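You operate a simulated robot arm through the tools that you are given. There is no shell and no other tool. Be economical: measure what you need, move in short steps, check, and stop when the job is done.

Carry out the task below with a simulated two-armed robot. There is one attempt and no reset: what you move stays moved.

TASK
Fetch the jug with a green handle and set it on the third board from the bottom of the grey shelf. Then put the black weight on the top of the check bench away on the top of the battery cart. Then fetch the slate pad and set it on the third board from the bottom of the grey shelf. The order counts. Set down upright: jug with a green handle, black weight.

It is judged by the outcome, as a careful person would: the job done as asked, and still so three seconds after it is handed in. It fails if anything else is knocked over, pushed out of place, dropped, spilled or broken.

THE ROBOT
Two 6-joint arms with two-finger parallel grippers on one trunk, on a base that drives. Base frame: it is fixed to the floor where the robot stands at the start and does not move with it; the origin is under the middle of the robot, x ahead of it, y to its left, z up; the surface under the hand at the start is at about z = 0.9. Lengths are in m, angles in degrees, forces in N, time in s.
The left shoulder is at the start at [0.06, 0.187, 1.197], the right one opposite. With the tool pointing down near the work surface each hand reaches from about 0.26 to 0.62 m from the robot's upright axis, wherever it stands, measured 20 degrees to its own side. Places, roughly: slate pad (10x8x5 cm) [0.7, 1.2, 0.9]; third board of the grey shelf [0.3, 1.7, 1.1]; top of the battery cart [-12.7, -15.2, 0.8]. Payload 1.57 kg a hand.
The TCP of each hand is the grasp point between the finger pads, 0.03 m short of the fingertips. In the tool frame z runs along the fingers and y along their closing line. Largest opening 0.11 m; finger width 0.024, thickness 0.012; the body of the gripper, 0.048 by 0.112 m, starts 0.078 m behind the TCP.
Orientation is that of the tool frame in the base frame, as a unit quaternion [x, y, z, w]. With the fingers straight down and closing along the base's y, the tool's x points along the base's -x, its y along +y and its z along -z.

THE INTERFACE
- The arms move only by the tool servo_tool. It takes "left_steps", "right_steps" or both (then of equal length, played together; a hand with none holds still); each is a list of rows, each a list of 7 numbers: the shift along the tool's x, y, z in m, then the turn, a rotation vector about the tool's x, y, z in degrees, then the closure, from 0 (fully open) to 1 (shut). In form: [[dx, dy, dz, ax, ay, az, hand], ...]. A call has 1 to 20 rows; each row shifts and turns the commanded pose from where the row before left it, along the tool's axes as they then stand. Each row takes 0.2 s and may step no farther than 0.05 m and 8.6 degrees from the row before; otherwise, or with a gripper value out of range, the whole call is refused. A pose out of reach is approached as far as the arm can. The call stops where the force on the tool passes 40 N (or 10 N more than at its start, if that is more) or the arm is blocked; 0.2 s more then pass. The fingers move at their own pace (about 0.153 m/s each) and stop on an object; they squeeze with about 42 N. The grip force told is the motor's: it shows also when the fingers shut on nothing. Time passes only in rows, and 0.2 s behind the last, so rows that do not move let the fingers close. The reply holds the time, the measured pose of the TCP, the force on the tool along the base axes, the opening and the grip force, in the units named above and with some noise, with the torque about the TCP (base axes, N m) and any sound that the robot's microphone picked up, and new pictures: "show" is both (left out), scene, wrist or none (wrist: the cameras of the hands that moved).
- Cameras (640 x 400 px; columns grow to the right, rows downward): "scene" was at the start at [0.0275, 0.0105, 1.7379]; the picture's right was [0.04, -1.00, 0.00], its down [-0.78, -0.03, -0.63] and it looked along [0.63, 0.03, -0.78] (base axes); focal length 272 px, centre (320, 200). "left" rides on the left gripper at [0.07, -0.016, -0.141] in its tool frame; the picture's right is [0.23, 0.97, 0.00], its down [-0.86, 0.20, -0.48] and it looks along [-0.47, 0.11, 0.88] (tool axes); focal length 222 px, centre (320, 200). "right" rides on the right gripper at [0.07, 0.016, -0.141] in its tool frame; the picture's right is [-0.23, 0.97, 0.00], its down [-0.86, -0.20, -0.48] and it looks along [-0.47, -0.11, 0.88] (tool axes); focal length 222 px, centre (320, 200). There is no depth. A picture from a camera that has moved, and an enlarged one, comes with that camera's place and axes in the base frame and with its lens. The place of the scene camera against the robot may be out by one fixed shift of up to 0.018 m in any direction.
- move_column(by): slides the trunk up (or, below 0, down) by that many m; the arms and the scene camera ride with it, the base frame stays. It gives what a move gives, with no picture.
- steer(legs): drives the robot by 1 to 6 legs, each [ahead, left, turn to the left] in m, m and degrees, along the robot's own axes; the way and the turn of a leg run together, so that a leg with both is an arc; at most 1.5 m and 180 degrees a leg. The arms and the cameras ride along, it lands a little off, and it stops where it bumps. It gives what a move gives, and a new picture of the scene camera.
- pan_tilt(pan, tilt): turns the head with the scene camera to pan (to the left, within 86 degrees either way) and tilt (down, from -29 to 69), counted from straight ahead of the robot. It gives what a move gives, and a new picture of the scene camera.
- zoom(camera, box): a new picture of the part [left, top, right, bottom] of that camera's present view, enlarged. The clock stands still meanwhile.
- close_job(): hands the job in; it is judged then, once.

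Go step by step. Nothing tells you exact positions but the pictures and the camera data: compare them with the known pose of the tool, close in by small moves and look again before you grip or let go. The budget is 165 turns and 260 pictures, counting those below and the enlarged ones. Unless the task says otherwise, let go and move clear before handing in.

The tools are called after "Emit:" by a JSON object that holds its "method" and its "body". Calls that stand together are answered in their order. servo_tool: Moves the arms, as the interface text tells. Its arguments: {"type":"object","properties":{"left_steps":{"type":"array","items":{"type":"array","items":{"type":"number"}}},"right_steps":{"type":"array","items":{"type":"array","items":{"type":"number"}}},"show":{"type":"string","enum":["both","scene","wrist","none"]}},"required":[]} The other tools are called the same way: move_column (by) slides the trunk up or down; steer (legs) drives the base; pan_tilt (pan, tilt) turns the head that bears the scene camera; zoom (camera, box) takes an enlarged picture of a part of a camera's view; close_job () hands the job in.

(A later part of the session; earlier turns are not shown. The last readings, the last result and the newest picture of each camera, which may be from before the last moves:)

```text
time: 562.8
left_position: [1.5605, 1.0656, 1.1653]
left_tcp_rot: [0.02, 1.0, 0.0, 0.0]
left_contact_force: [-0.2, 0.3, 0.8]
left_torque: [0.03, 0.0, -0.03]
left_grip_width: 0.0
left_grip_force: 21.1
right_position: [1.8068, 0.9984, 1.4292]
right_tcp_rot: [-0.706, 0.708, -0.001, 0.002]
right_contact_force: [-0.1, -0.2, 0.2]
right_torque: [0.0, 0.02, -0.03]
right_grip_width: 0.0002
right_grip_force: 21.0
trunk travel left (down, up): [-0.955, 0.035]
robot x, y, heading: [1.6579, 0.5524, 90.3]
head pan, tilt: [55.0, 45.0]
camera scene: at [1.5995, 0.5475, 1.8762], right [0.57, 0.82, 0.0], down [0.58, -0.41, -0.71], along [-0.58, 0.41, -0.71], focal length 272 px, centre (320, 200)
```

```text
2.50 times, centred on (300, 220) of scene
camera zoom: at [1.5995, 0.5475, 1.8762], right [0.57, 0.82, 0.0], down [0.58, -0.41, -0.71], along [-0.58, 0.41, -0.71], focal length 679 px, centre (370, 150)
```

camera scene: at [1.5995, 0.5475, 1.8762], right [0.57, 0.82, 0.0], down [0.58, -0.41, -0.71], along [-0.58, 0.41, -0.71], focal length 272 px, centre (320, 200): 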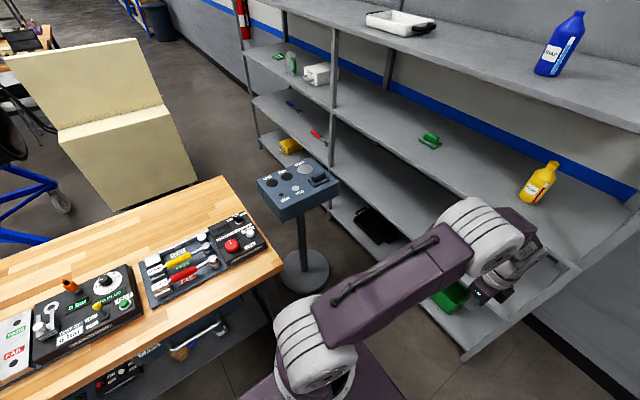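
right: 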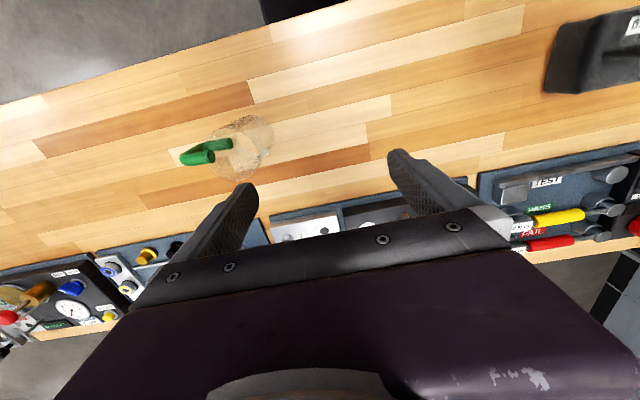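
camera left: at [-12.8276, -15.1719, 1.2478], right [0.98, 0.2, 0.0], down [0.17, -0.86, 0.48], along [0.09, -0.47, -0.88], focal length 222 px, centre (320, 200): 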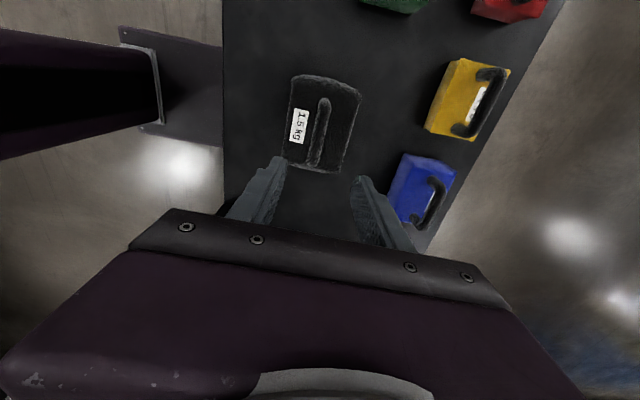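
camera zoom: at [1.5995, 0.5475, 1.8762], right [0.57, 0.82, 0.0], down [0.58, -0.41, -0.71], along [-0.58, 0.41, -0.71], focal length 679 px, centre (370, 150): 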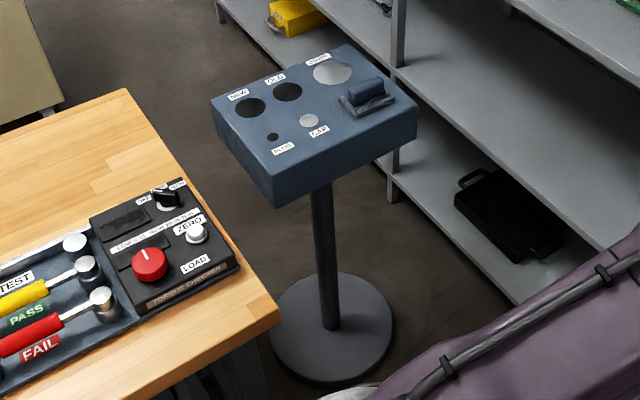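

The pad lies on the stand's back corner near (0.68, 1.19); the passage there is narrow (bench end y 0.77, shelf front y 1.49). I turn to face -x here first, tuck the left arm, and tilt the right hand forward 45° for a grip that also suits the shelf.

Emit:
{"method": "steer", "body": {"legs": [[0, 0, 89.7]]}}

Emit:
{"method": "move_column", "body": {"by": -0.1}}

Emit:
{"method": "servo_tool", "body": {"right_steps": [[0, 0, 0, 0, -7.5, 0, 0.3], [0, 0, 0, 0, -7.5, 0, 0], [0, 0, 0, 0, -7.5, 0, 0], [0, 0, 0, 0, -7.5, 0, 0], [0, 0, 0, 0, -7.5, 0, 0], [0, 0, 0, 0, -7.5, 0, 0], [0.02, 0, 0.035, 0, 0, 0, 0], [0.02, 0, 0.035, 0, 0, 0, 0]], "left_steps": [[0.02, -0.03, -0.01, 0, 0, 0, 1], [0.02, -0.03, -0.01, 0, 0, 0, 1], [0.02, -0.03, -0.01, 0, 0, 0, 1], [0.02, -0.03, -0.01, 0, 0, 0, 1], [0.02, -0.03, -0.01, 0, 0, 0, 1], [0.02, -0.01, -0.01, 0, 0, 0, 1], [0.02, 0, -0.01, 0, 0, 0, 1], [0.02, 0, -0.01, 0, 0, 0, 1]], "show": "none"}}

Emit:
{"method": "pan_tilt", "body": {"pan": 0, "tilt": 45}}

```text
time: 567.0
left_position: [1.1424, 0.4608, 1.1657]
left_tcp_rot: [-0.693, 0.721, 0.001, 0.0]
left_contact_force: [-0.1, 0.1, -0.7]
left_torque: [-0.01, 0.01, 0.01]
left_grip_width: 0.0
left_grip_force: 21.1
right_position: [1.2092, 0.7059, 1.4289]
right_tcp_rot: [1.0, -0.001, 0.0, -0.001]
right_contact_force: [-0.6, 0.7, -0.7]
right_torque: [-0.02, 0.0, 0.0]
right_grip_width: 0.0
right_grip_force: 21.1
trunk travel left (down, up): [-0.955, 0.035]
robot x, y, heading: [1.6577, 0.5525, 179.6]
head pan, tilt: [55.0, 45.0]
camera scene: at [1.679, 0.4943, 1.8762], right [-0.82, 0.58, 0.0], down [0.41, 0.58, -0.71], along [-0.41, -0.58, -0.71], focal length 272 px, centre (320, 200)
```

scene: 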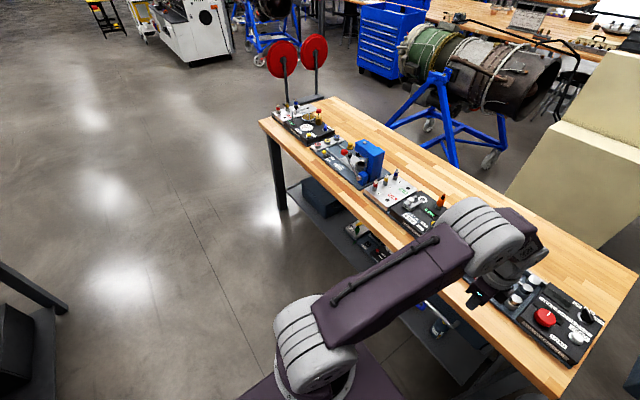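

```text
time: 568.4
left_position: [1.1419, 0.4612, 1.0648]
left_tcp_rot: [-0.692, 0.722, 0.0, -0.001]
left_contact_force: [-0.8, -0.5, -0.8]
left_torque: [-0.01, -0.04, 0.0]
left_grip_width: 0.0
left_grip_force: 21.6
right_position: [1.2089, 0.7068, 1.3289]
right_tcp_rot: [1.0, -0.002, -0.001, 0.0]
right_contact_force: [-0.9, -0.4, 0.4]
right_torque: [0.01, 0.0, -0.01]
right_grip_width: 0.0
right_grip_force: 21.3
trunk travel left (down, up): [-0.855, 0.135]
robot x, y, heading: [1.6538, 0.5522, 180.0]
head pan, tilt: [55.0, 45.0]
```

```text
time: 570.2
left_position: [1.2937, 0.2932, 1.1455]
left_tcp_rot: [-0.693, 0.721, -0.001, 0.001]
left_contact_force: [-0.2, -0.4, -0.2]
left_torque: [0.03, -0.03, -0.03]
left_grip_width: 0.0
left_grip_force: 20.9
right_position: [1.1892, 0.7093, 1.2501]
right_tcp_rot: [0.926, -0.04, -0.376, 0.005]
right_contact_force: [-2.0, -3.3, 1.5]
right_torque: [0.26, -0.21, 0.03]
right_grip_width: 0.1098
right_grip_force: 0.0
trunk travel left (down, up): [-0.855, 0.135]
robot x, y, heading: [1.6533, 0.5523, 180.1]
head pan, tilt: [55.0, 45.0]
```

```text
time: 571.4
left_position: [1.2944, 0.2944, 1.1461]
left_tcp_rot: [-0.693, 0.721, 0.0, 0.0]
left_contact_force: [0.3, 0.7, -0.2]
left_torque: [0.0, 0.04, 0.03]
left_grip_width: 0.0001
left_grip_force: 21.7
right_position: [1.1894, 0.7116, 1.2519]
right_tcp_rot: [0.925, -0.042, -0.376, 0.005]
right_contact_force: [0.1, -0.5, 0.5]
right_torque: [0.01, -0.02, 0.0]
right_grip_width: 0.1102
right_grip_force: 0.1
trunk travel left (down, up): [-0.855, 0.135]
robot x, y, heading: [1.6561, 0.5548, 179.9]
head pan, tilt: [0.0, 45.0]
camera scene: at [1.6441, 0.5602, 1.7762], right [0.0, 1.0, 0.0], down [0.71, 0.0, -0.71], along [-0.71, 0.0, -0.71], focal length 272 px, centre (320, 200)
```

scene: 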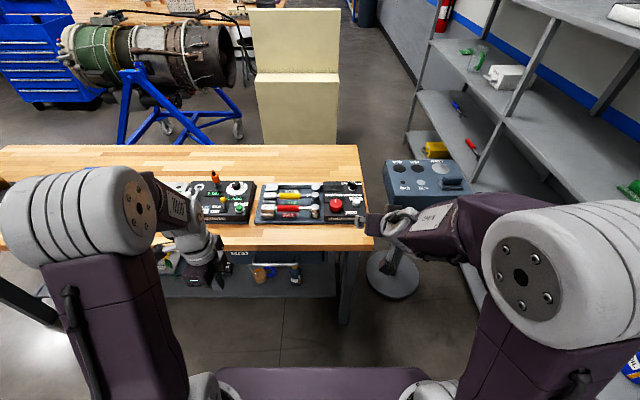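

I test the reach: extend the tilted right hand forward and down here, above the bench.

Emit:
{"method": "servo_tool", "body": {"right_steps": [[-0.013, 0, 0.031, 0, 0, 0, 0], [-0.013, 0, 0.031, 0, 0, 0, 0], [-0.013, 0, 0.031, 0, 0, 0, 0], [-0.013, 0, 0.031, 0, 0, 0, 0], [-0.013, 0, 0.031, 0, 0, 0, 0], [-0.013, 0, 0.031, 0, 0, 0, 0]]}}

```text
time: 572.8
left_position: [1.2938, 0.294, 1.1466]
left_tcp_rot: [-0.693, 0.721, 0.0, 0.0]
left_contact_force: [0.2, -0.1, 0.5]
left_torque: [0.02, 0.01, 0.02]
left_grip_width: 0.0002
left_grip_force: 21.4
right_position: [1.0011, 0.7077, 1.1752]
right_tcp_rot: [0.924, -0.001, -0.382, -0.001]
right_contact_force: [1.0, 0.2, 1.2]
right_torque: [-0.02, -0.04, -0.05]
right_grip_width: 0.1101
right_grip_force: 0.0
trunk travel left (down, up): [-0.855, 0.135]
robot x, y, heading: [1.6568, 0.5543, 179.7]
head pan, tilt: [0.0, 45.0]
camera scene: at [1.6427, 0.5607, 1.7762], right [0.0, 1.0, 0.0], down [0.71, 0.0, -0.71], along [-0.71, 0.0, -0.71], focal length 272 px, centre (320, 200)
camera right: at [1.1491, 0.6903, 1.2247], right [-0.16, -0.97, 0.16], down [-0.27, 0.2, 0.94], along [-0.95, 0.11, -0.29], focal length 222 px, centre (320, 200)
```

scene: 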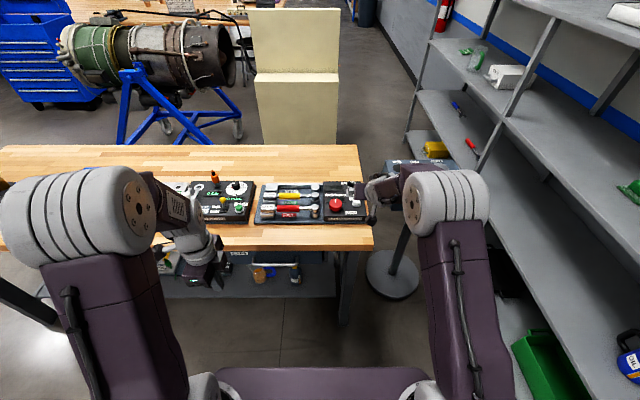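
right: 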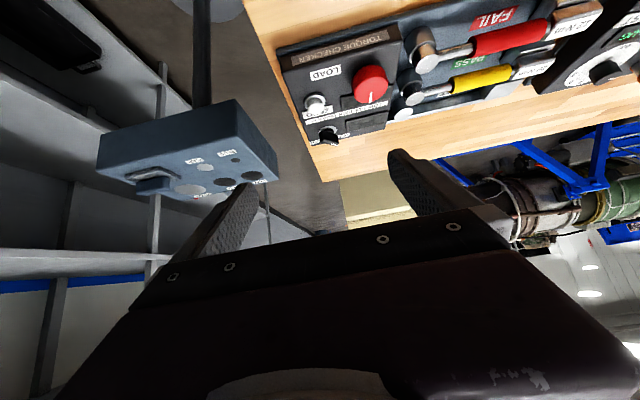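

Reach is fine and the elbow is narrow now. I strafe right into the passage and inch forward.

Emit:
{"method": "steer", "body": {"legs": [[0, -0.51, 0], [0.15, 0, 0]]}}

Emit:
{"method": "zoom", "body": {"camera": "right", "box": [0, 0, 640, 400]}}

```text
time: 576.8
left_position: [1.1455, 0.8151, 1.1478]
left_tcp_rot: [-0.693, 0.721, 0.0, -0.001]
left_contact_force: [0.7, 0.3, -0.2]
left_torque: [-0.01, 0.02, 0.0]
left_grip_width: 0.0
left_grip_force: 21.3
right_position: [0.8538, 1.2273, 1.1774]
right_tcp_rot: [0.923, -0.002, -0.385, -0.002]
right_contact_force: [0.6, 0.1, 1.0]
right_torque: [0.0, -0.01, 0.0]
right_grip_width: 0.1099
right_grip_force: 0.1
trunk travel left (down, up): [-0.855, 0.135]
robot x, y, heading: [1.5061, 1.0739, 179.8]
head pan, tilt: [0.0, 45.0]
camera scene: at [1.4975, 1.0799, 1.7763], right [0.0, 1.0, 0.0], down [0.71, 0.0, -0.71], along [-0.71, 0.0, -0.71], focal length 272 px, centre (320, 200)
```

scene: 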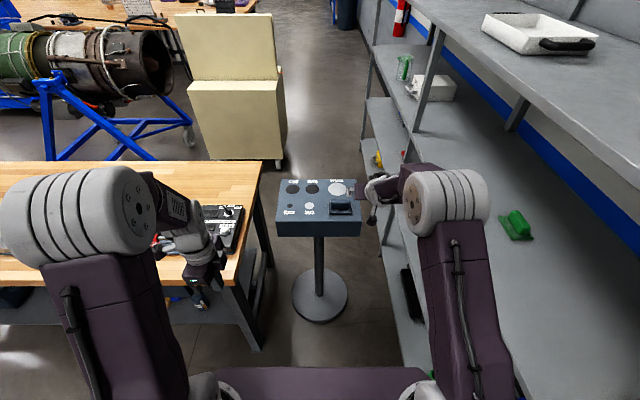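

```text
1.00 times, centred on (320, 200) of right (not enlarged: the box is as wide or as high as the picture)
camera zoom: at [1.0023, 1.2095, 1.2268], right [-0.16, -0.97, 0.16], down [-0.26, 0.2, 0.94], along [-0.95, 0.11, -0.29], focal length 222 px, centre (320, 200)
```

zoom: 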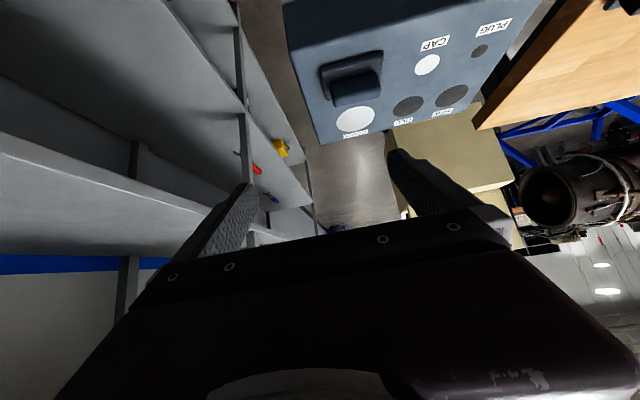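

Emit:
{"method": "zoom", "body": {"camera": "right", "box": [270, 0, 470, 150]}}

Emit:
{"method": "zoom", "body": {"camera": "scene", "box": [260, 160, 400, 250]}}

```text
2.67 times, centred on (370, 75) of right
camera zoom: at [1.0023, 1.2095, 1.2268], right [-0.16, -0.97, 0.16], down [-0.26, 0.2, 0.94], along [-0.95, 0.11, -0.29], focal length 592 px, centre (187, 533)
```

zoom: 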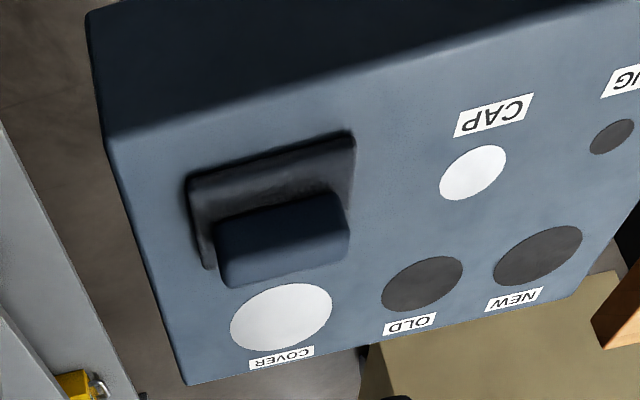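

```text
4.44 times, centred on (330, 205) of scene
camera zoom: at [1.4975, 1.0799, 1.7763], right [0.0, 1.0, 0.0], down [0.71, 0.0, -0.71], along [-0.71, 0.0, -0.71], focal length 1207 px, centre (276, 178)
```

zoom: 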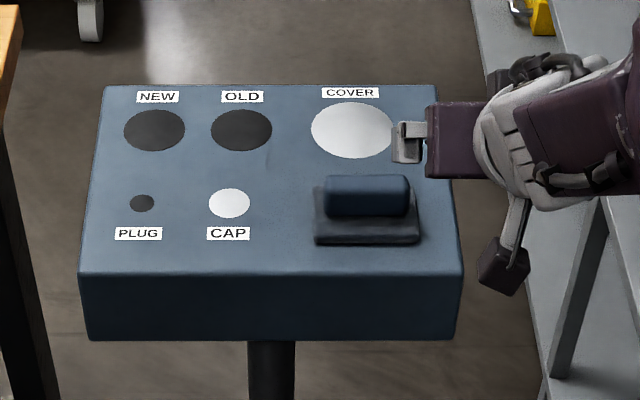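

The pad has a 10 cm base and an 8.3 cm bar along y; with the tilted hand closing along y I can take it by the bar's ends. I lower the trunk 0.12 m, move 0.14 m ahead, and re-measure.

Emit:
{"method": "move_column", "body": {"by": -0.12}}

Emit:
{"method": "steer", "body": {"legs": [[0.13, 0, 0]]}}

Emit:
{"method": "servo_tool", "body": {"right_steps": [[0, 0.03, 0, 0, 0, 0, 0], [0, 0.03, 0, 0, 0, 0, 0]]}}

Emit:
{"method": "zoom", "body": {"camera": "right", "box": [160, 0, 480, 200]}}

```text
time: 578.3
left_position: [1.1448, 0.8121, 1.0263]
left_tcp_rot: [-0.693, 0.721, 0.0, -0.001]
left_contact_force: [-0.5, 0.0, -0.2]
left_torque: [0.0, -0.01, -0.01]
left_grip_width: 0.0
left_grip_force: 21.4
right_position: [0.8504, 1.2286, 1.0558]
right_tcp_rot: [0.924, -0.001, -0.383, -0.001]
right_contact_force: [1.1, 0.2, -0.2]
right_torque: [-0.02, 0.0, 0.01]
right_grip_width: 0.1102
right_grip_force: 0.0
trunk travel left (down, up): [-0.735, 0.255]
robot x, y, heading: [1.5056, 1.0703, 180.0]
head pan, tilt: [0.0, 45.0]
```

```text
time: 579.6
left_position: [1.016, 0.8141, 1.0262]
left_tcp_rot: [-0.692, 0.722, 0.0, -0.001]
left_contact_force: [-0.9, 0.7, 0.2]
left_torque: [0.02, 0.0, -0.01]
left_grip_width: 0.0
left_grip_force: 21.2
right_position: [0.7225, 1.2294, 1.0576]
right_tcp_rot: [0.924, -0.002, -0.383, -0.001]
right_contact_force: [-0.1, 0.8, 0.2]
right_torque: [0.04, 0.01, 0.03]
right_grip_width: 0.1097
right_grip_force: 0.0
trunk travel left (down, up): [-0.735, 0.255]
robot x, y, heading: [1.3781, 1.0743, 179.8]
head pan, tilt: [0.0, 45.0]
camera scene: at [1.3665, 1.0801, 1.6562], right [0.0, 1.0, 0.0], down [0.71, 0.0, -0.71], along [-0.71, 0.0, -0.71], focal length 272 px, centre (320, 200)
```

scene: 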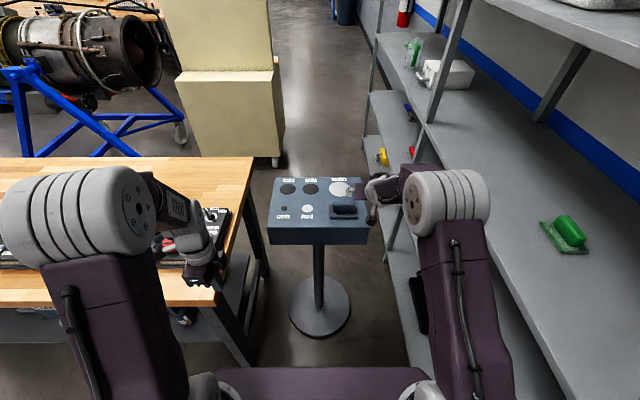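

```text
time: 580.2
left_position: [1.016, 0.8142, 1.0254]
left_tcp_rot: [-0.692, 0.722, 0.0, 0.001]
left_contact_force: [-0.4, 0.2, 0.5]
left_torque: [0.04, 0.01, 0.02]
left_grip_width: 0.0
left_grip_force: 21.3
right_position: [0.7222, 1.167, 1.0543]
right_tcp_rot: [0.923, -0.002, -0.384, -0.002]
right_contact_force: [0.2, 0.0, 0.3]
right_torque: [0.03, 0.03, -0.02]
right_grip_width: 0.11
right_grip_force: 0.1
trunk travel left (down, up): [-0.735, 0.255]
robot x, y, heading: [1.3733, 1.0715, 179.7]
head pan, tilt: [0.0, 45.0]
camera scene: at [1.3645, 1.0788, 1.6562], right [0.0, 1.0, 0.0], down [0.71, 0.0, -0.71], along [-0.71, 0.0, -0.71], focal length 272 px, centre (320, 200)
camera right: at [0.8706, 1.1496, 1.105], right [-0.17, -0.97, 0.16], down [-0.26, 0.2, 0.94], along [-0.95, 0.11, -0.29], focal length 222 px, centre (320, 200)
```

scene: 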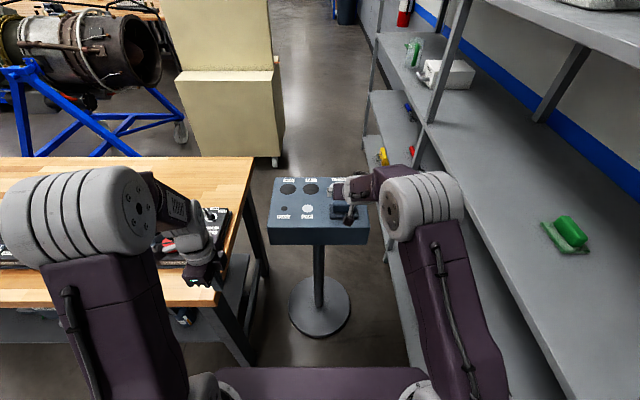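
right: 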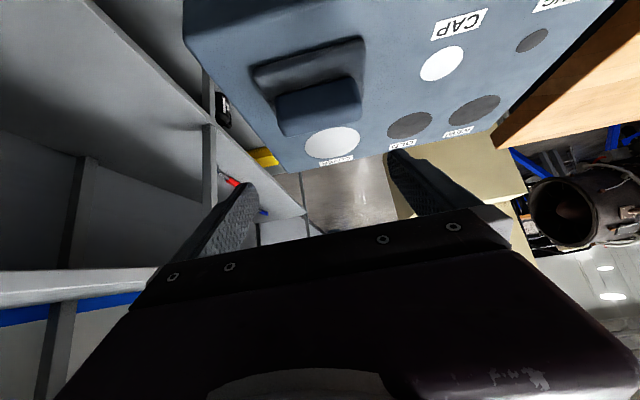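

```text
2.00 times, centred on (320, 100) of right
camera zoom: at [0.8706, 1.1496, 1.105], right [-0.17, -0.97, 0.16], down [-0.26, 0.2, 0.94], along [-0.95, 0.11, -0.29], focal length 444 px, centre (320, 400)
```

zoom: 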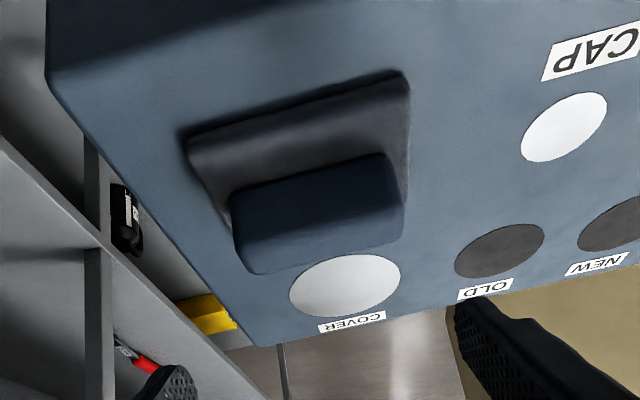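

By stereo from two wrist views the pad's base top is at z≈0.92, the bar centre about (0.672, 1.158, 0.942). I go to a pre-grasp point 8 cm back along the tool axis.

Emit:
{"method": "servo_tool", "body": {"right_steps": [[0.021, 0.005, 0.008, 0, 0, 0, 0], [0.021, 0.004, 0.008, 0, 0, 0, 0]], "show": "wrist"}}

Emit:
{"method": "zoom", "body": {"camera": "right", "box": [160, 0, 480, 200]}}

```text
time: 580.8
left_position: [1.0153, 0.8143, 1.0265]
left_tcp_rot: [-0.693, 0.721, 0.001, 0.0]
left_contact_force: [0.3, 0.6, -0.7]
left_torque: [0.0, -0.03, 0.0]
left_grip_width: 0.0
left_grip_force: 21.1
right_position: [0.7393, 1.1596, 1.0149]
right_tcp_rot: [0.924, -0.003, -0.383, -0.002]
right_contact_force: [-0.3, -0.6, -1.1]
right_torque: [-0.01, 0.0, 0.0]
right_grip_width: 0.1102
right_grip_force: 0.2
trunk travel left (down, up): [-0.735, 0.255]
robot x, y, heading: [1.3761, 1.0739, 180.0]
head pan, tilt: [0.0, 45.0]
camera right: at [0.8871, 1.1416, 1.0643], right [-0.17, -0.97, 0.16], down [-0.26, 0.2, 0.94], along [-0.95, 0.11, -0.29], focal length 222 px, centre (320, 200)
```

right: 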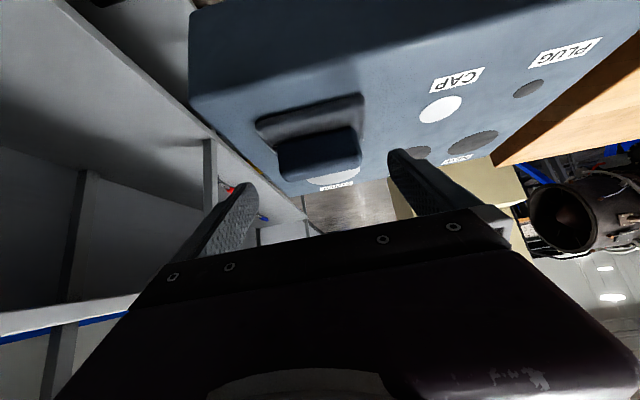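

```text
2.00 times, centred on (320, 100) of right
camera zoom: at [0.8871, 1.1416, 1.0643], right [-0.17, -0.97, 0.16], down [-0.26, 0.2, 0.94], along [-0.95, 0.11, -0.29], focal length 444 px, centre (320, 400)
```

zoom: 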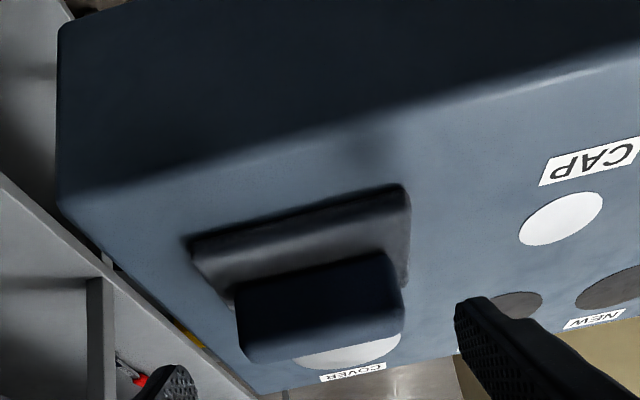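

The tool axis passes through the bar's centre, about 8 cm ahead. I advance 6.6 cm so the finger ends straddle the bar, and check.

Emit:
{"method": "servo_tool", "body": {"right_steps": [[0, 0, 0.022, 0, 0, 0, 0], [0, 0, 0.022, 0, 0, 0, 0], [0, 0, 0.022, 0, 0, 0, 0]]}}

Emit:
{"method": "zoom", "body": {"camera": "scene", "box": [260, 150, 400, 250]}}

```text
time: 581.6
left_position: [1.0146, 0.8148, 1.0259]
left_tcp_rot: [-0.692, 0.722, 0.001, 0.0]
left_contact_force: [-0.5, -0.3, -0.1]
left_torque: [0.03, -0.04, 0.0]
left_grip_width: 0.0003
left_grip_force: 21.5
right_position: [0.6916, 1.1582, 0.9656]
right_tcp_rot: [0.924, -0.003, -0.383, -0.002]
right_contact_force: [-0.1, 0.6, -0.2]
right_torque: [-0.01, -0.01, 0.03]
right_grip_width: 0.1101
right_grip_force: 0.1
trunk travel left (down, up): [-0.735, 0.255]
robot x, y, heading: [1.375, 1.0748, 179.7]
head pan, tilt: [0.0, 45.0]
camera scene: at [1.3637, 1.0803, 1.6562], right [0.0, 1.0, 0.0], down [0.71, 0.0, -0.71], along [-0.71, 0.0, -0.71], focal length 272 px, centre (320, 200)
camera right: at [0.8405, 1.1414, 1.0162], right [-0.17, -0.97, 0.16], down [-0.26, 0.2, 0.94], along [-0.95, 0.11, -0.29], focal length 222 px, centre (320, 200)
```

scene: 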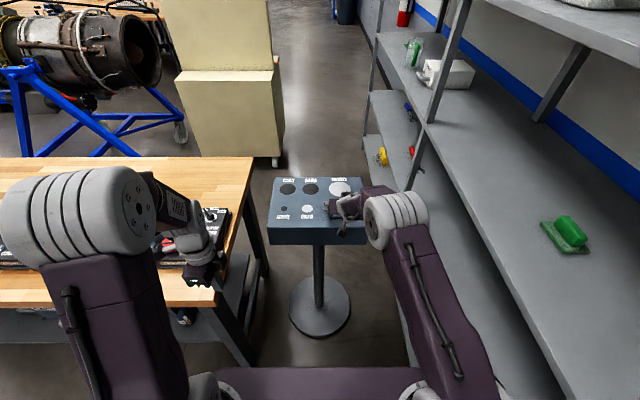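
right: 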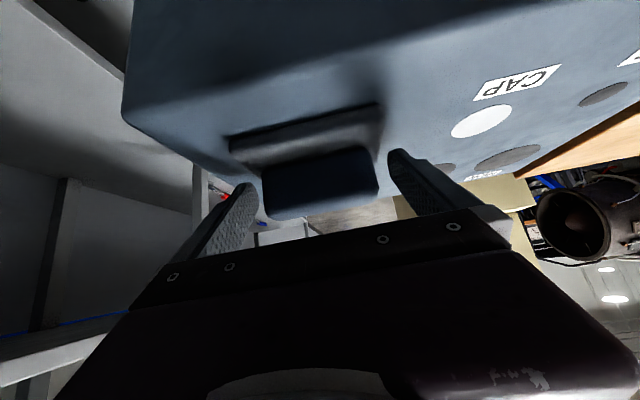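

```text
4.00 times, centred on (330, 200) of scene
camera zoom: at [1.3637, 1.0803, 1.6562], right [0.0, 1.0, 0.0], down [0.71, 0.0, -0.71], along [-0.71, 0.0, -0.71], focal length 1086 px, centre (280, 200)
```

zoom: 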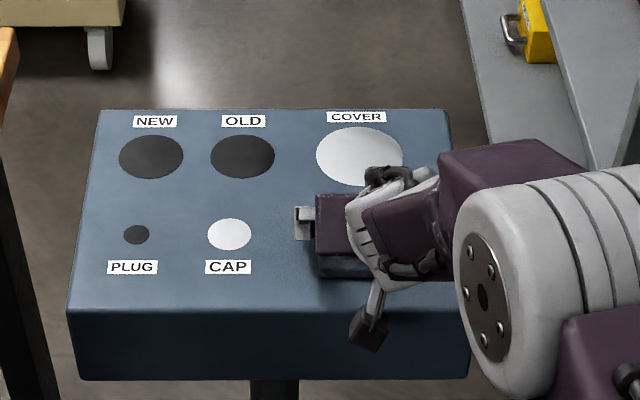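

The bar is between the finger ends. I close.

Emit:
{"method": "servo_tool", "body": {"right_steps": [[0, 0, 0, 0, 0, 0, 0.1], [0, 0, 0, 0, 0, 0, 0.2], [0, 0, 0, 0, 0, 0, 0.3], [0, 0, 0, 0, 0, 0, 0.5], [0, 0, 0, 0, 0, 0, 0.6]], "show": "wrist"}}

```text
time: 582.8
left_position: [1.0144, 0.8146, 1.0269]
left_tcp_rot: [-0.692, 0.722, 0.0, -0.001]
left_contact_force: [-0.6, 0.1, -0.1]
left_torque: [0.02, -0.03, -0.03]
left_grip_width: 0.0002
left_grip_force: 20.8
right_position: [0.6915, 1.1597, 0.9674]
right_tcp_rot: [0.923, -0.001, -0.384, -0.001]
right_contact_force: [-0.1, -1.3, -0.3]
right_torque: [0.02, 0.02, 0.01]
right_grip_width: 0.0988
right_grip_force: 41.7
trunk travel left (down, up): [-0.735, 0.255]
robot x, y, heading: [1.3737, 1.0742, 179.8]
head pan, tilt: [0.0, 45.0]
camera right: at [0.8411, 1.1412, 1.0166], right [-0.17, -0.97, 0.16], down [-0.26, 0.2, 0.94], along [-0.95, 0.11, -0.29], focal length 222 px, centre (320, 200)
```

right: 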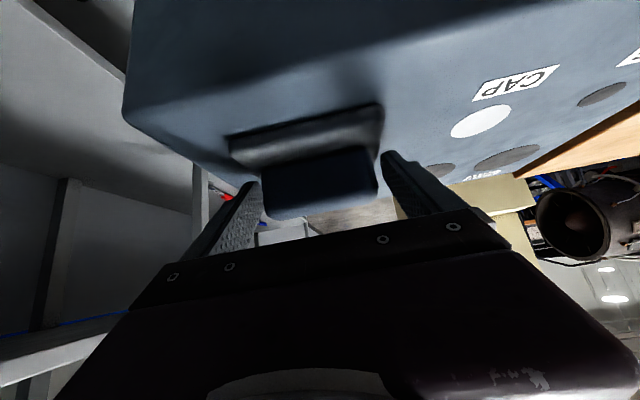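

It is held at 9.9 cm (the base's length). Test lift.

Emit:
{"method": "servo_tool", "body": {"right_steps": [[-0.007, 0, -0.007, 0, 0, 0, 0.6], [-0.012, 0, -0.012, 0, 0, 0, 0.6], [-0.018, 0, -0.018, 0, 0, 0, 0.6], [-0.02, 0, -0.02, 0, 0, 0, 0.6]]}}

```text
time: 583.8
left_position: [1.0152, 0.8155, 1.0266]
left_tcp_rot: [-0.692, 0.722, 0.0, 0.0]
left_contact_force: [0.5, -0.1, 0.6]
left_torque: [0.04, 0.03, -0.02]
left_grip_width: 0.0001
left_grip_force: 21.5
right_position: [0.6942, 1.1593, 1.0473]
right_tcp_rot: [0.923, -0.003, -0.384, -0.002]
right_contact_force: [-0.5, -0.1, -0.9]
right_torque: [-0.02, 0.0, 0.01]
right_grip_width: 0.099
right_grip_force: 42.3
trunk travel left (down, up): [-0.735, 0.255]
robot x, y, heading: [1.3767, 1.0686, 179.4]
head pan, tilt: [0.0, 45.0]
camera scene: at [1.3651, 1.0801, 1.6561], right [0.0, 1.0, 0.0], down [0.71, 0.0, -0.71], along [-0.71, 0.0, -0.71], focal length 272 px, centre (320, 200)
camera right: at [0.8433, 1.1412, 1.0982], right [-0.17, -0.97, 0.16], down [-0.26, 0.2, 0.94], along [-0.95, 0.11, -0.29], focal length 222 px, centre (320, 200)
```

scene: 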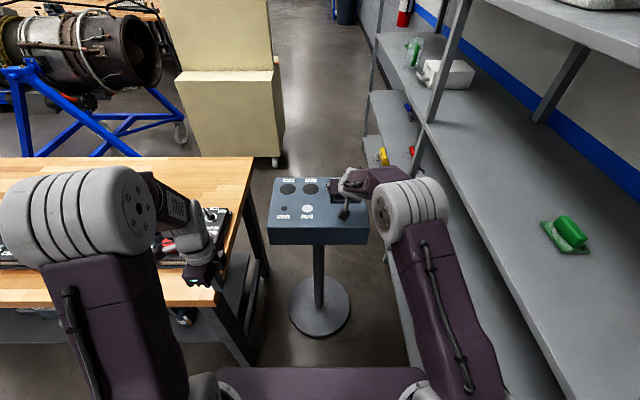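
right: 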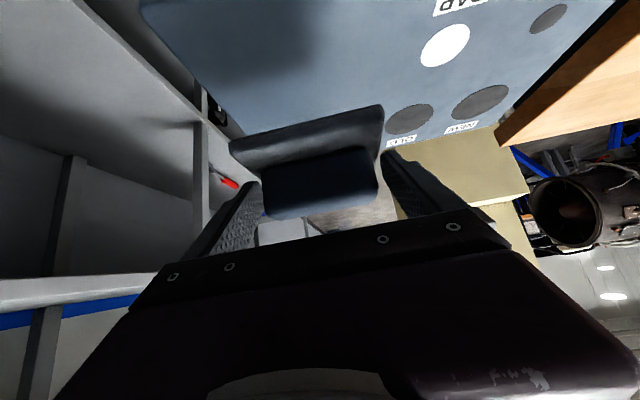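

Held level. I back out of the passage, move away from the shelf, then turn to face it and raise the trunk.

Emit:
{"method": "steer", "body": {"legs": [[-0.45, 0, 0.5], [0, 0.52, 0], [0, 0, -80]]}}

Emit:
{"method": "move_column", "body": {"by": 0.21}}

Emit:
{"method": "pan_tilt", "body": {"pan": 0, "tilt": 35}}

```text
time: 592.6
left_position: [1.5007, 0.8505, 1.0266]
left_tcp_rot: [-0.078, 0.997, 0.0, 0.0]
left_contact_force: [-0.2, -0.1, 0.9]
left_torque: [0.02, 0.0, 0.0]
left_grip_width: 0.0
left_grip_force: 20.8
right_position: [1.775, 1.233, 1.0471]
right_tcp_rot: [0.713, -0.587, -0.295, -0.244]
right_contact_force: [0.2, 0.4, -0.8]
right_torque: [0.05, -0.03, 0.01]
right_grip_width: 0.0991
right_grip_force: 41.8
trunk travel left (down, up): [-0.735, 0.255]
robot x, y, heading: [1.8246, 0.5503, 101.2]
head pan, tilt: [0.0, 45.0]
camera scene: at [1.8313, 0.5776, 1.6562], right [0.98, 0.19, 0.0], down [0.14, -0.69, -0.71], along [-0.14, 0.69, -0.71], focal length 272 px, centre (320, 200)
```

scene: 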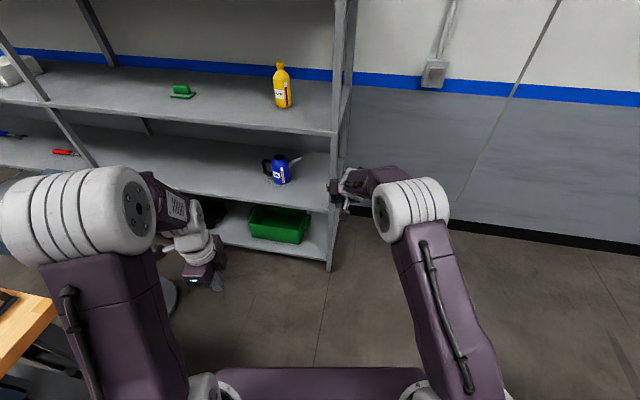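

```text
time: 594.8
left_position: [1.4996, 0.8504, 1.2369]
left_tcp_rot: [-0.078, 0.997, 0.0, -0.001]
left_contact_force: [0.5, 0.3, 0.2]
left_torque: [-0.02, -0.02, -0.02]
left_grip_width: 0.0
left_grip_force: 21.6
right_position: [1.7752, 1.2335, 1.2594]
right_tcp_rot: [0.713, -0.588, -0.294, -0.243]
right_contact_force: [0.5, 1.5, -1.0]
right_torque: [-0.01, 0.0, -0.03]
right_grip_width: 0.0988
right_grip_force: 41.8
trunk travel left (down, up): [-0.945, 0.045]
robot x, y, heading: [1.8199, 0.552, 100.9]
head pan, tilt: [0.0, 45.0]
```

```text
time: 595.5
left_position: [1.5006, 0.8519, 1.2352]
left_tcp_rot: [-0.078, 0.997, 0.001, 0.0]
left_contact_force: [-0.2, -0.1, -0.5]
left_torque: [-0.01, -0.03, 0.01]
left_grip_width: 0.0002
left_grip_force: 21.6
right_position: [1.7754, 1.2345, 1.2587]
right_tcp_rot: [0.713, -0.588, -0.295, -0.244]
right_contact_force: [-0.6, -0.6, -0.4]
right_torque: [0.03, -0.03, -0.04]
right_grip_width: 0.0991
right_grip_force: 42.0
trunk travel left (down, up): [-0.945, 0.045]
robot x, y, heading: [1.8248, 0.5462, 100.8]
head pan, tilt: [0.0, 35.0]
camera scene: at [1.8301, 0.5844, 1.8809], right [0.98, 0.19, 0.0], down [0.11, -0.56, -0.82], along [-0.16, 0.8, -0.57], focal length 272 px, centre (320, 200)
```

scene: 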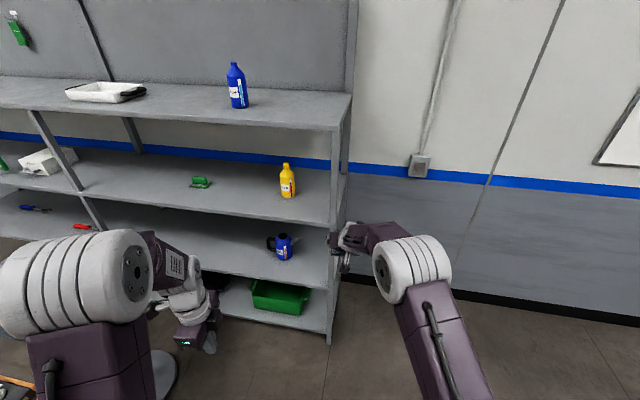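

Target on the board: about (1.22, 1.60), midway between the green brush (x 0.99) and the yellow bottle (x 1.45). I shift the hand 10 cm left, strafe left, then creep forward.

Emit:
{"method": "servo_tool", "body": {"right_steps": [[0, 0.034, 0, 0, 0, 0, 0.6], [0, 0.033, 0, 0, 0, 0, 0.6], [0, 0.033, 0, 0, 0, 0, 0.6]], "show": "none"}}

Emit:
{"method": "steer", "body": {"legs": [[0, 0.37, 0], [0.2, 0, 0]]}}

```text
time: 596.3
left_position: [1.4991, 0.8504, 1.2361]
left_tcp_rot: [-0.077, 0.997, 0.0, 0.001]
left_contact_force: [0.0, 0.4, 0.2]
left_torque: [-0.01, 0.0, 0.0]
left_grip_width: 0.0
left_grip_force: 21.3
right_position: [1.6767, 1.2124, 1.2591]
right_tcp_rot: [0.714, -0.587, -0.295, -0.243]
right_contact_force: [-0.9, -0.5, -1.0]
right_torque: [0.0, -0.02, -0.01]
right_grip_width: 0.0988
right_grip_force: 41.7
trunk travel left (down, up): [-0.945, 0.045]
robot x, y, heading: [1.8252, 0.5488, 101.2]
head pan, tilt: [0.0, 35.0]
```

```text
time: 599.9
left_position: [1.0998, 0.9693, 1.2382]
left_tcp_rot: [-0.079, 0.997, 0.001, 0.0]
left_contact_force: [1.2, 0.2, 0.3]
left_torque: [0.02, -0.01, -0.01]
left_grip_width: 0.0
left_grip_force: 21.5
right_position: [1.2775, 1.3318, 1.2604]
right_tcp_rot: [0.714, -0.585, -0.297, -0.245]
right_contact_force: [1.3, -0.7, -0.7]
right_torque: [0.01, -0.01, -0.01]
right_grip_width: 0.0988
right_grip_force: 41.7
trunk travel left (down, up): [-0.945, 0.045]
robot x, y, heading: [1.4209, 0.6735, 101.4]
head pan, tilt: [0.0, 35.0]
camera scene: at [1.4315, 0.7018, 1.8811], right [0.98, 0.2, 0.0], down [0.11, -0.56, -0.82], along [-0.16, 0.81, -0.57], focal length 272 px, centre (320, 200)
```

scene: 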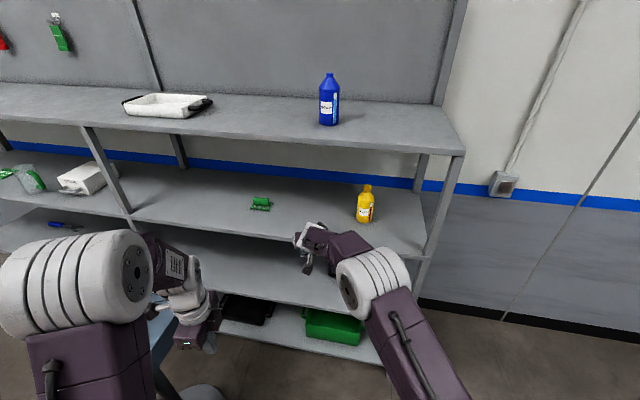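

Emit:
{"method": "steer", "body": {"legs": [[0.15, 0, 0]]}}

Emit:
{"method": "zoom", "body": {"camera": "right", "box": [0, 0, 640, 400]}}

```text
time: 601.3
left_position: [1.0692, 1.1184, 1.237]
left_tcp_rot: [-0.079, 0.997, 0.002, 0.0]
left_contact_force: [-0.6, 0.5, 0.2]
left_torque: [0.03, -0.02, 0.02]
left_grip_width: 0.0002
left_grip_force: 21.7
right_position: [1.2475, 1.4812, 1.2617]
right_tcp_rot: [0.713, -0.586, -0.297, -0.245]
right_contact_force: [-0.2, -0.3, -0.7]
right_torque: [0.02, 0.02, 0.03]
right_grip_width: 0.099
right_grip_force: 42.0
trunk travel left (down, up): [-0.945, 0.045]
robot x, y, heading: [1.3947, 0.8213, 101.2]
head pan, tilt: [0.0, 35.0]
camera scene: at [1.4011, 0.8514, 1.8811], right [0.98, 0.2, 0.0], down [0.11, -0.56, -0.82], along [-0.16, 0.8, -0.57], focal length 272 px, centre (320, 200)
```

scene: 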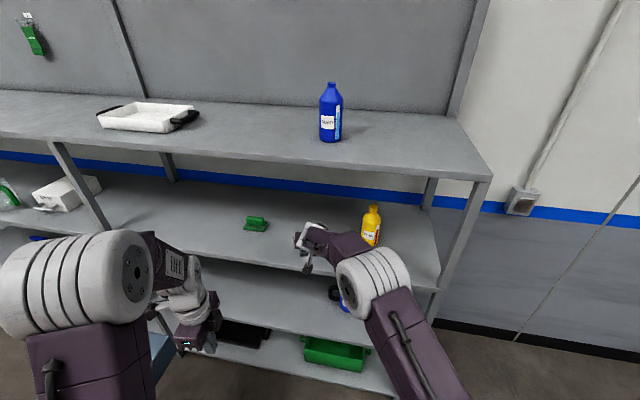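

```text
1.00 times, centred on (320, 200) of right (not enlarged: the box is as wide or as high as the picture)
camera zoom: at [1.2595, 1.3301, 1.3101], right [-0.99, -0.03, 0.16], down [0.14, 0.3, 0.94], along [-0.08, 0.95, -0.29], focal length 222 px, centre (320, 200)
```

zoom: 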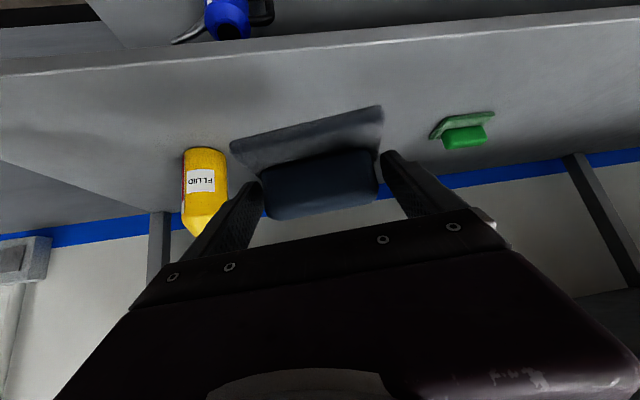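

Clear, with the bottle to the right. I shift 2 cm left and go 12 cm deeper.

Emit:
{"method": "servo_tool", "body": {"right_steps": [[0, 0.02, 0, 0, 0, 0, 0.6]], "show": "none"}}

Emit:
{"method": "steer", "body": {"legs": [[0.12, 0, 0]]}}

Emit:
{"method": "zoom", "body": {"camera": "right", "box": [0, 0, 640, 400]}}

```text
time: 601.7
left_position: [1.0672, 1.1222, 1.2354]
left_tcp_rot: [-0.081, 0.997, -0.002, 0.001]
left_contact_force: [-0.3, -0.3, 0.1]
left_torque: [-0.02, 0.01, -0.05]
left_grip_width: 0.0
left_grip_force: 21.5
right_position: [1.2255, 1.4819, 1.2586]
right_tcp_rot: [0.714, -0.586, -0.294, -0.244]
right_contact_force: [-0.6, 0.0, -1.4]
right_torque: [-0.01, -0.07, -0.02]
right_grip_width: 0.099
right_grip_force: 42.6
trunk travel left (down, up): [-0.945, 0.045]
robot x, y, heading: [1.3935, 0.8207, 101.1]
head pan, tilt: [0.0, 35.0]
```

```text
time: 602.9
left_position: [1.0449, 1.2355, 1.2373]
left_tcp_rot: [-0.081, 0.997, 0.002, -0.001]
left_contact_force: [0.3, -0.6, 1.3]
left_torque: [0.03, 0.0, 0.01]
left_grip_width: 0.0
left_grip_force: 21.0
right_position: [1.2037, 1.593, 1.2599]
right_tcp_rot: [0.714, -0.585, -0.297, -0.244]
right_contact_force: [0.2, 0.3, -1.1]
right_torque: [0.01, 0.01, 0.02]
right_grip_width: 0.0989
right_grip_force: 42.2
trunk travel left (down, up): [-0.945, 0.045]
robot x, y, heading: [1.3705, 0.9391, 101.2]
head pan, tilt: [0.0, 35.0]
camera scene: at [1.3774, 0.9689, 1.8811], right [0.98, 0.2, 0.0], down [0.11, -0.56, -0.82], along [-0.16, 0.8, -0.57], focal length 272 px, centre (320, 200)
```

scene: 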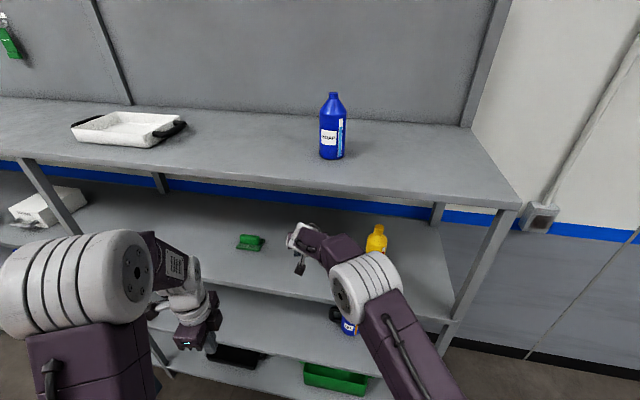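

```text
1.00 times, centred on (320, 200) of right (not enlarged: the box is as wide or as high as the picture)
camera zoom: at [1.2159, 1.4431, 1.3095], right [-0.99, -0.03, 0.16], down [0.14, 0.3, 0.94], along [-0.08, 0.95, -0.29], focal length 222 px, centre (320, 200)
```

zoom: 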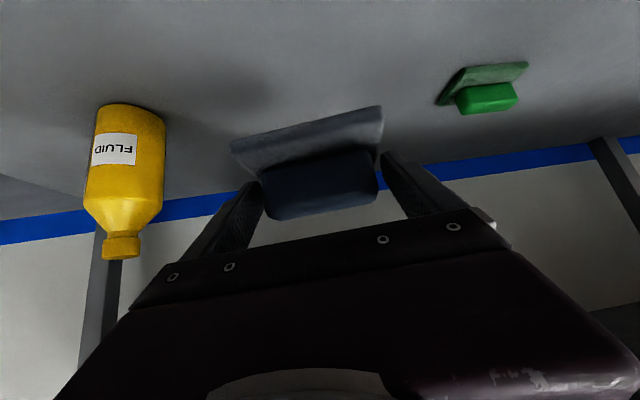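

Well placed. I lower until contact.

Emit:
{"method": "servo_tool", "body": {"right_steps": [[0.014, 0, 0.014, 0, 0, 0, 0.6], [0.012, 0, 0.012, 0, 0, 0, 0.6], [0.008, 0, 0.008, 0, 0, 0, 0.6], [0.005, 0, 0.005, 0, 0, 0, 0.6], [0.004, 0, 0.004, 0, 0, 0, 0.6], [0.004, 0, 0.004, 0, 0, 0, 0.6], [0.004, 0, 0.004, 0, 0, 0, 0.6], [0.003, 0, 0.003, 0, 0, 0, 0.6]]}}

```text
time: 604.7
left_position: [1.0447, 1.2392, 1.2365]
left_tcp_rot: [-0.08, 0.997, 0.001, 0.0]
left_contact_force: [0.2, 0.2, -0.6]
left_torque: [-0.02, 0.0, -0.02]
left_grip_width: 0.0
left_grip_force: 21.3
right_position: [1.2022, 1.5968, 1.1814]
right_tcp_rot: [0.715, -0.585, -0.296, -0.243]
right_contact_force: [0.1, 1.2, -1.5]
right_torque: [0.02, 0.02, -0.04]
right_grip_width: 0.0987
right_grip_force: 41.9
trunk travel left (down, up): [-0.945, 0.045]
robot x, y, heading: [1.3739, 0.9416, 101.3]
head pan, tilt: [0.0, 35.0]
camera scene: at [1.3763, 0.9741, 1.881], right [0.98, 0.2, 0.0], down [0.11, -0.56, -0.82], along [-0.16, 0.8, -0.57], focal length 272 px, centre (320, 200)
camera right: at [1.215, 1.4466, 1.231], right [-0.99, -0.03, 0.16], down [0.14, 0.3, 0.94], along [-0.08, 0.95, -0.29], focal length 222 px, centre (320, 200)
```

scene: 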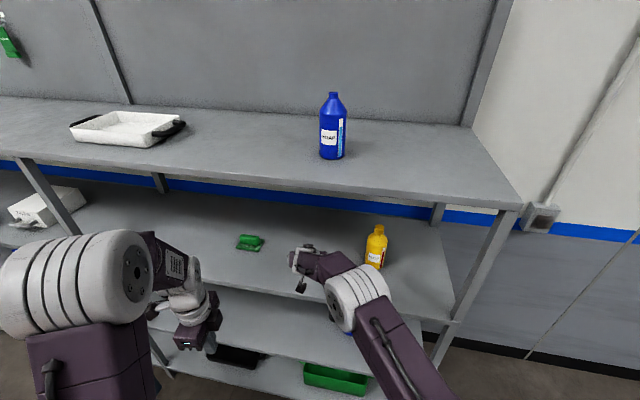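
right: 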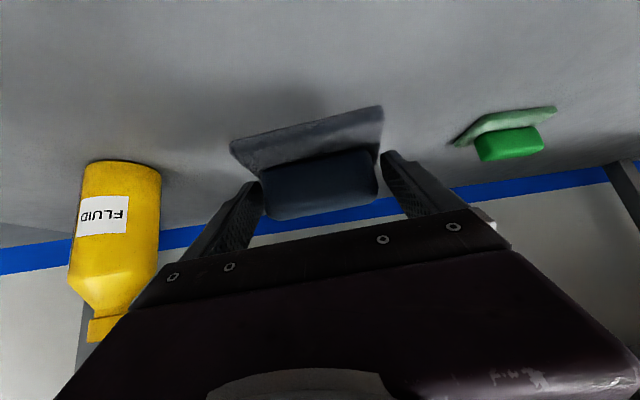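

No contact yet; I continue in small steps.

Emit:
{"method": "servo_tool", "body": {"right_steps": [[0.003, 0, 0.003, 0, 0, 0, 0.6], [0.003, 0, 0.003, 0, 0, 0, 0.6], [0.003, 0, 0.003, 0, 0, 0, 0.6], [0.003, 0, 0.003, 0, 0, 0, 0.6], [0.003, 0, 0.003, 0, 0, 0, 0.6], [0.003, 0, 0.003, 0, 0, 0, 0.6], [0.003, 0, 0.003, 0, 0, 0, 0.6]], "show": "wrist"}}

```text
time: 606.3
left_position: [1.0455, 1.24, 1.2356]
left_tcp_rot: [-0.08, 0.997, 0.001, 0.0]
left_contact_force: [0.7, -0.7, 0.1]
left_torque: [0.03, -0.04, -0.03]
left_grip_width: 0.0003
left_grip_force: 21.5
right_position: [1.2026, 1.5975, 1.1524]
right_tcp_rot: [0.714, -0.586, -0.296, -0.244]
right_contact_force: [-0.1, 1.2, -0.3]
right_torque: [-0.02, 0.02, 0.01]
right_grip_width: 0.0987
right_grip_force: 42.1
trunk travel left (down, up): [-0.945, 0.045]
robot x, y, heading: [1.3727, 0.9383, 101.5]
head pan, tilt: [0.0, 35.0]
camera right: at [1.2151, 1.4472, 1.2017], right [-0.99, -0.03, 0.16], down [0.14, 0.3, 0.94], along [-0.08, 0.95, -0.29], focal length 222 px, centre (320, 200)
```

right: 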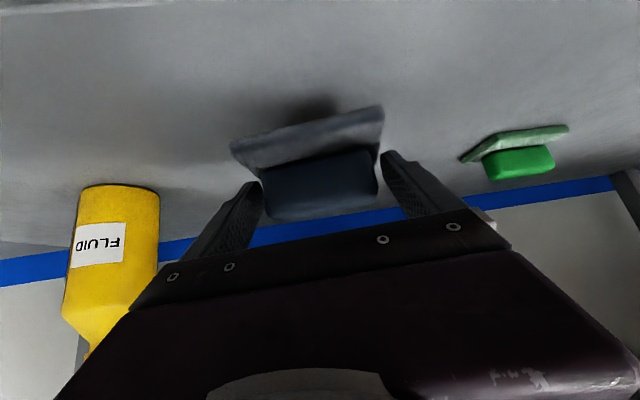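

Emit:
{"method": "servo_tool", "body": {"right_steps": [[0.003, 0, 0.003, 0, 0, 0, 0.6], [0.003, 0, 0.003, 0, 0, 0, 0.6], [0.002, 0, 0.002, 0, 0, 0, 0.6], [0.002, 0, 0.002, 0, 0, 0, 0.6], [0.002, 0, 0.002, 0, 0, 0, 0.6], [0.002, 0, 0.002, 0, 0, 0, 0.6], [0.002, 0, 0.002, 0, 0, 0, 0.6]], "show": "wrist"}}

```text
time: 607.9
left_position: [1.0459, 1.2397, 1.2366]
left_tcp_rot: [-0.08, 0.997, 0.0, 0.001]
left_contact_force: [-0.1, -0.3, -0.1]
left_torque: [-0.01, 0.03, 0.03]
left_grip_width: 0.0001
left_grip_force: 21.1
right_position: [1.2029, 1.5977, 1.1289]
right_tcp_rot: [0.714, -0.586, -0.296, -0.244]
right_contact_force: [-0.3, -0.7, -0.7]
right_torque: [0.01, -0.02, -0.02]
right_grip_width: 0.0991
right_grip_force: 41.8
trunk travel left (down, up): [-0.945, 0.045]
robot x, y, heading: [1.3738, 0.9384, 101.2]
head pan, tilt: [0.0, 35.0]
camera right: at [1.2154, 1.4473, 1.1786], right [-0.99, -0.03, 0.16], down [0.14, 0.3, 0.94], along [-0.08, 0.95, -0.29], focal length 222 px, centre (320, 200)
```

right: 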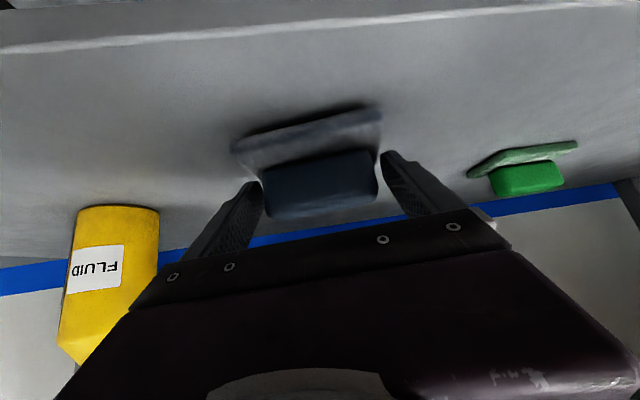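

Emit:
{"method": "servo_tool", "body": {"right_steps": [[0.002, 0, 0.002, 0, 0, 0, 0.6], [0.002, 0, 0.002, 0, 0, 0, 0.6], [0.002, 0, 0.002, 0, 0, 0, 0.6], [0.002, 0, 0.002, 0, 0, 0, 0.6], [0.002, 0, 0.002, 0, 0, 0, 0.6]], "show": "wrist"}}

```text
time: 609.1
left_position: [1.0452, 1.2385, 1.2368]
left_tcp_rot: [-0.08, 0.997, 0.0, 0.001]
left_contact_force: [-0.1, 0.0, 0.5]
left_torque: [-0.02, -0.01, 0.03]
left_grip_width: 0.0002
left_grip_force: 21.2
right_position: [1.2039, 1.5981, 1.1172]
right_tcp_rot: [0.714, -0.585, -0.297, -0.245]
right_contact_force: [0.9, 1.7, 5.2]
right_torque: [-0.16, -0.08, 0.09]
right_grip_width: 0.099
right_grip_force: 41.5
trunk travel left (down, up): [-0.945, 0.045]
robot x, y, heading: [1.3707, 0.9424, 101.2]
head pan, tilt: [0.0, 35.0]
camera right: at [1.2156, 1.4472, 1.1664], right [-0.99, -0.03, 0.16], down [0.14, 0.3, 0.94], along [-0.08, 0.95, -0.29], focal length 222 px, centre (320, 200)
```

right: 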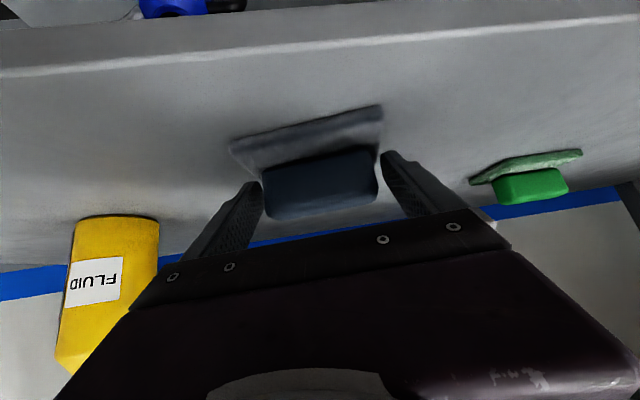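

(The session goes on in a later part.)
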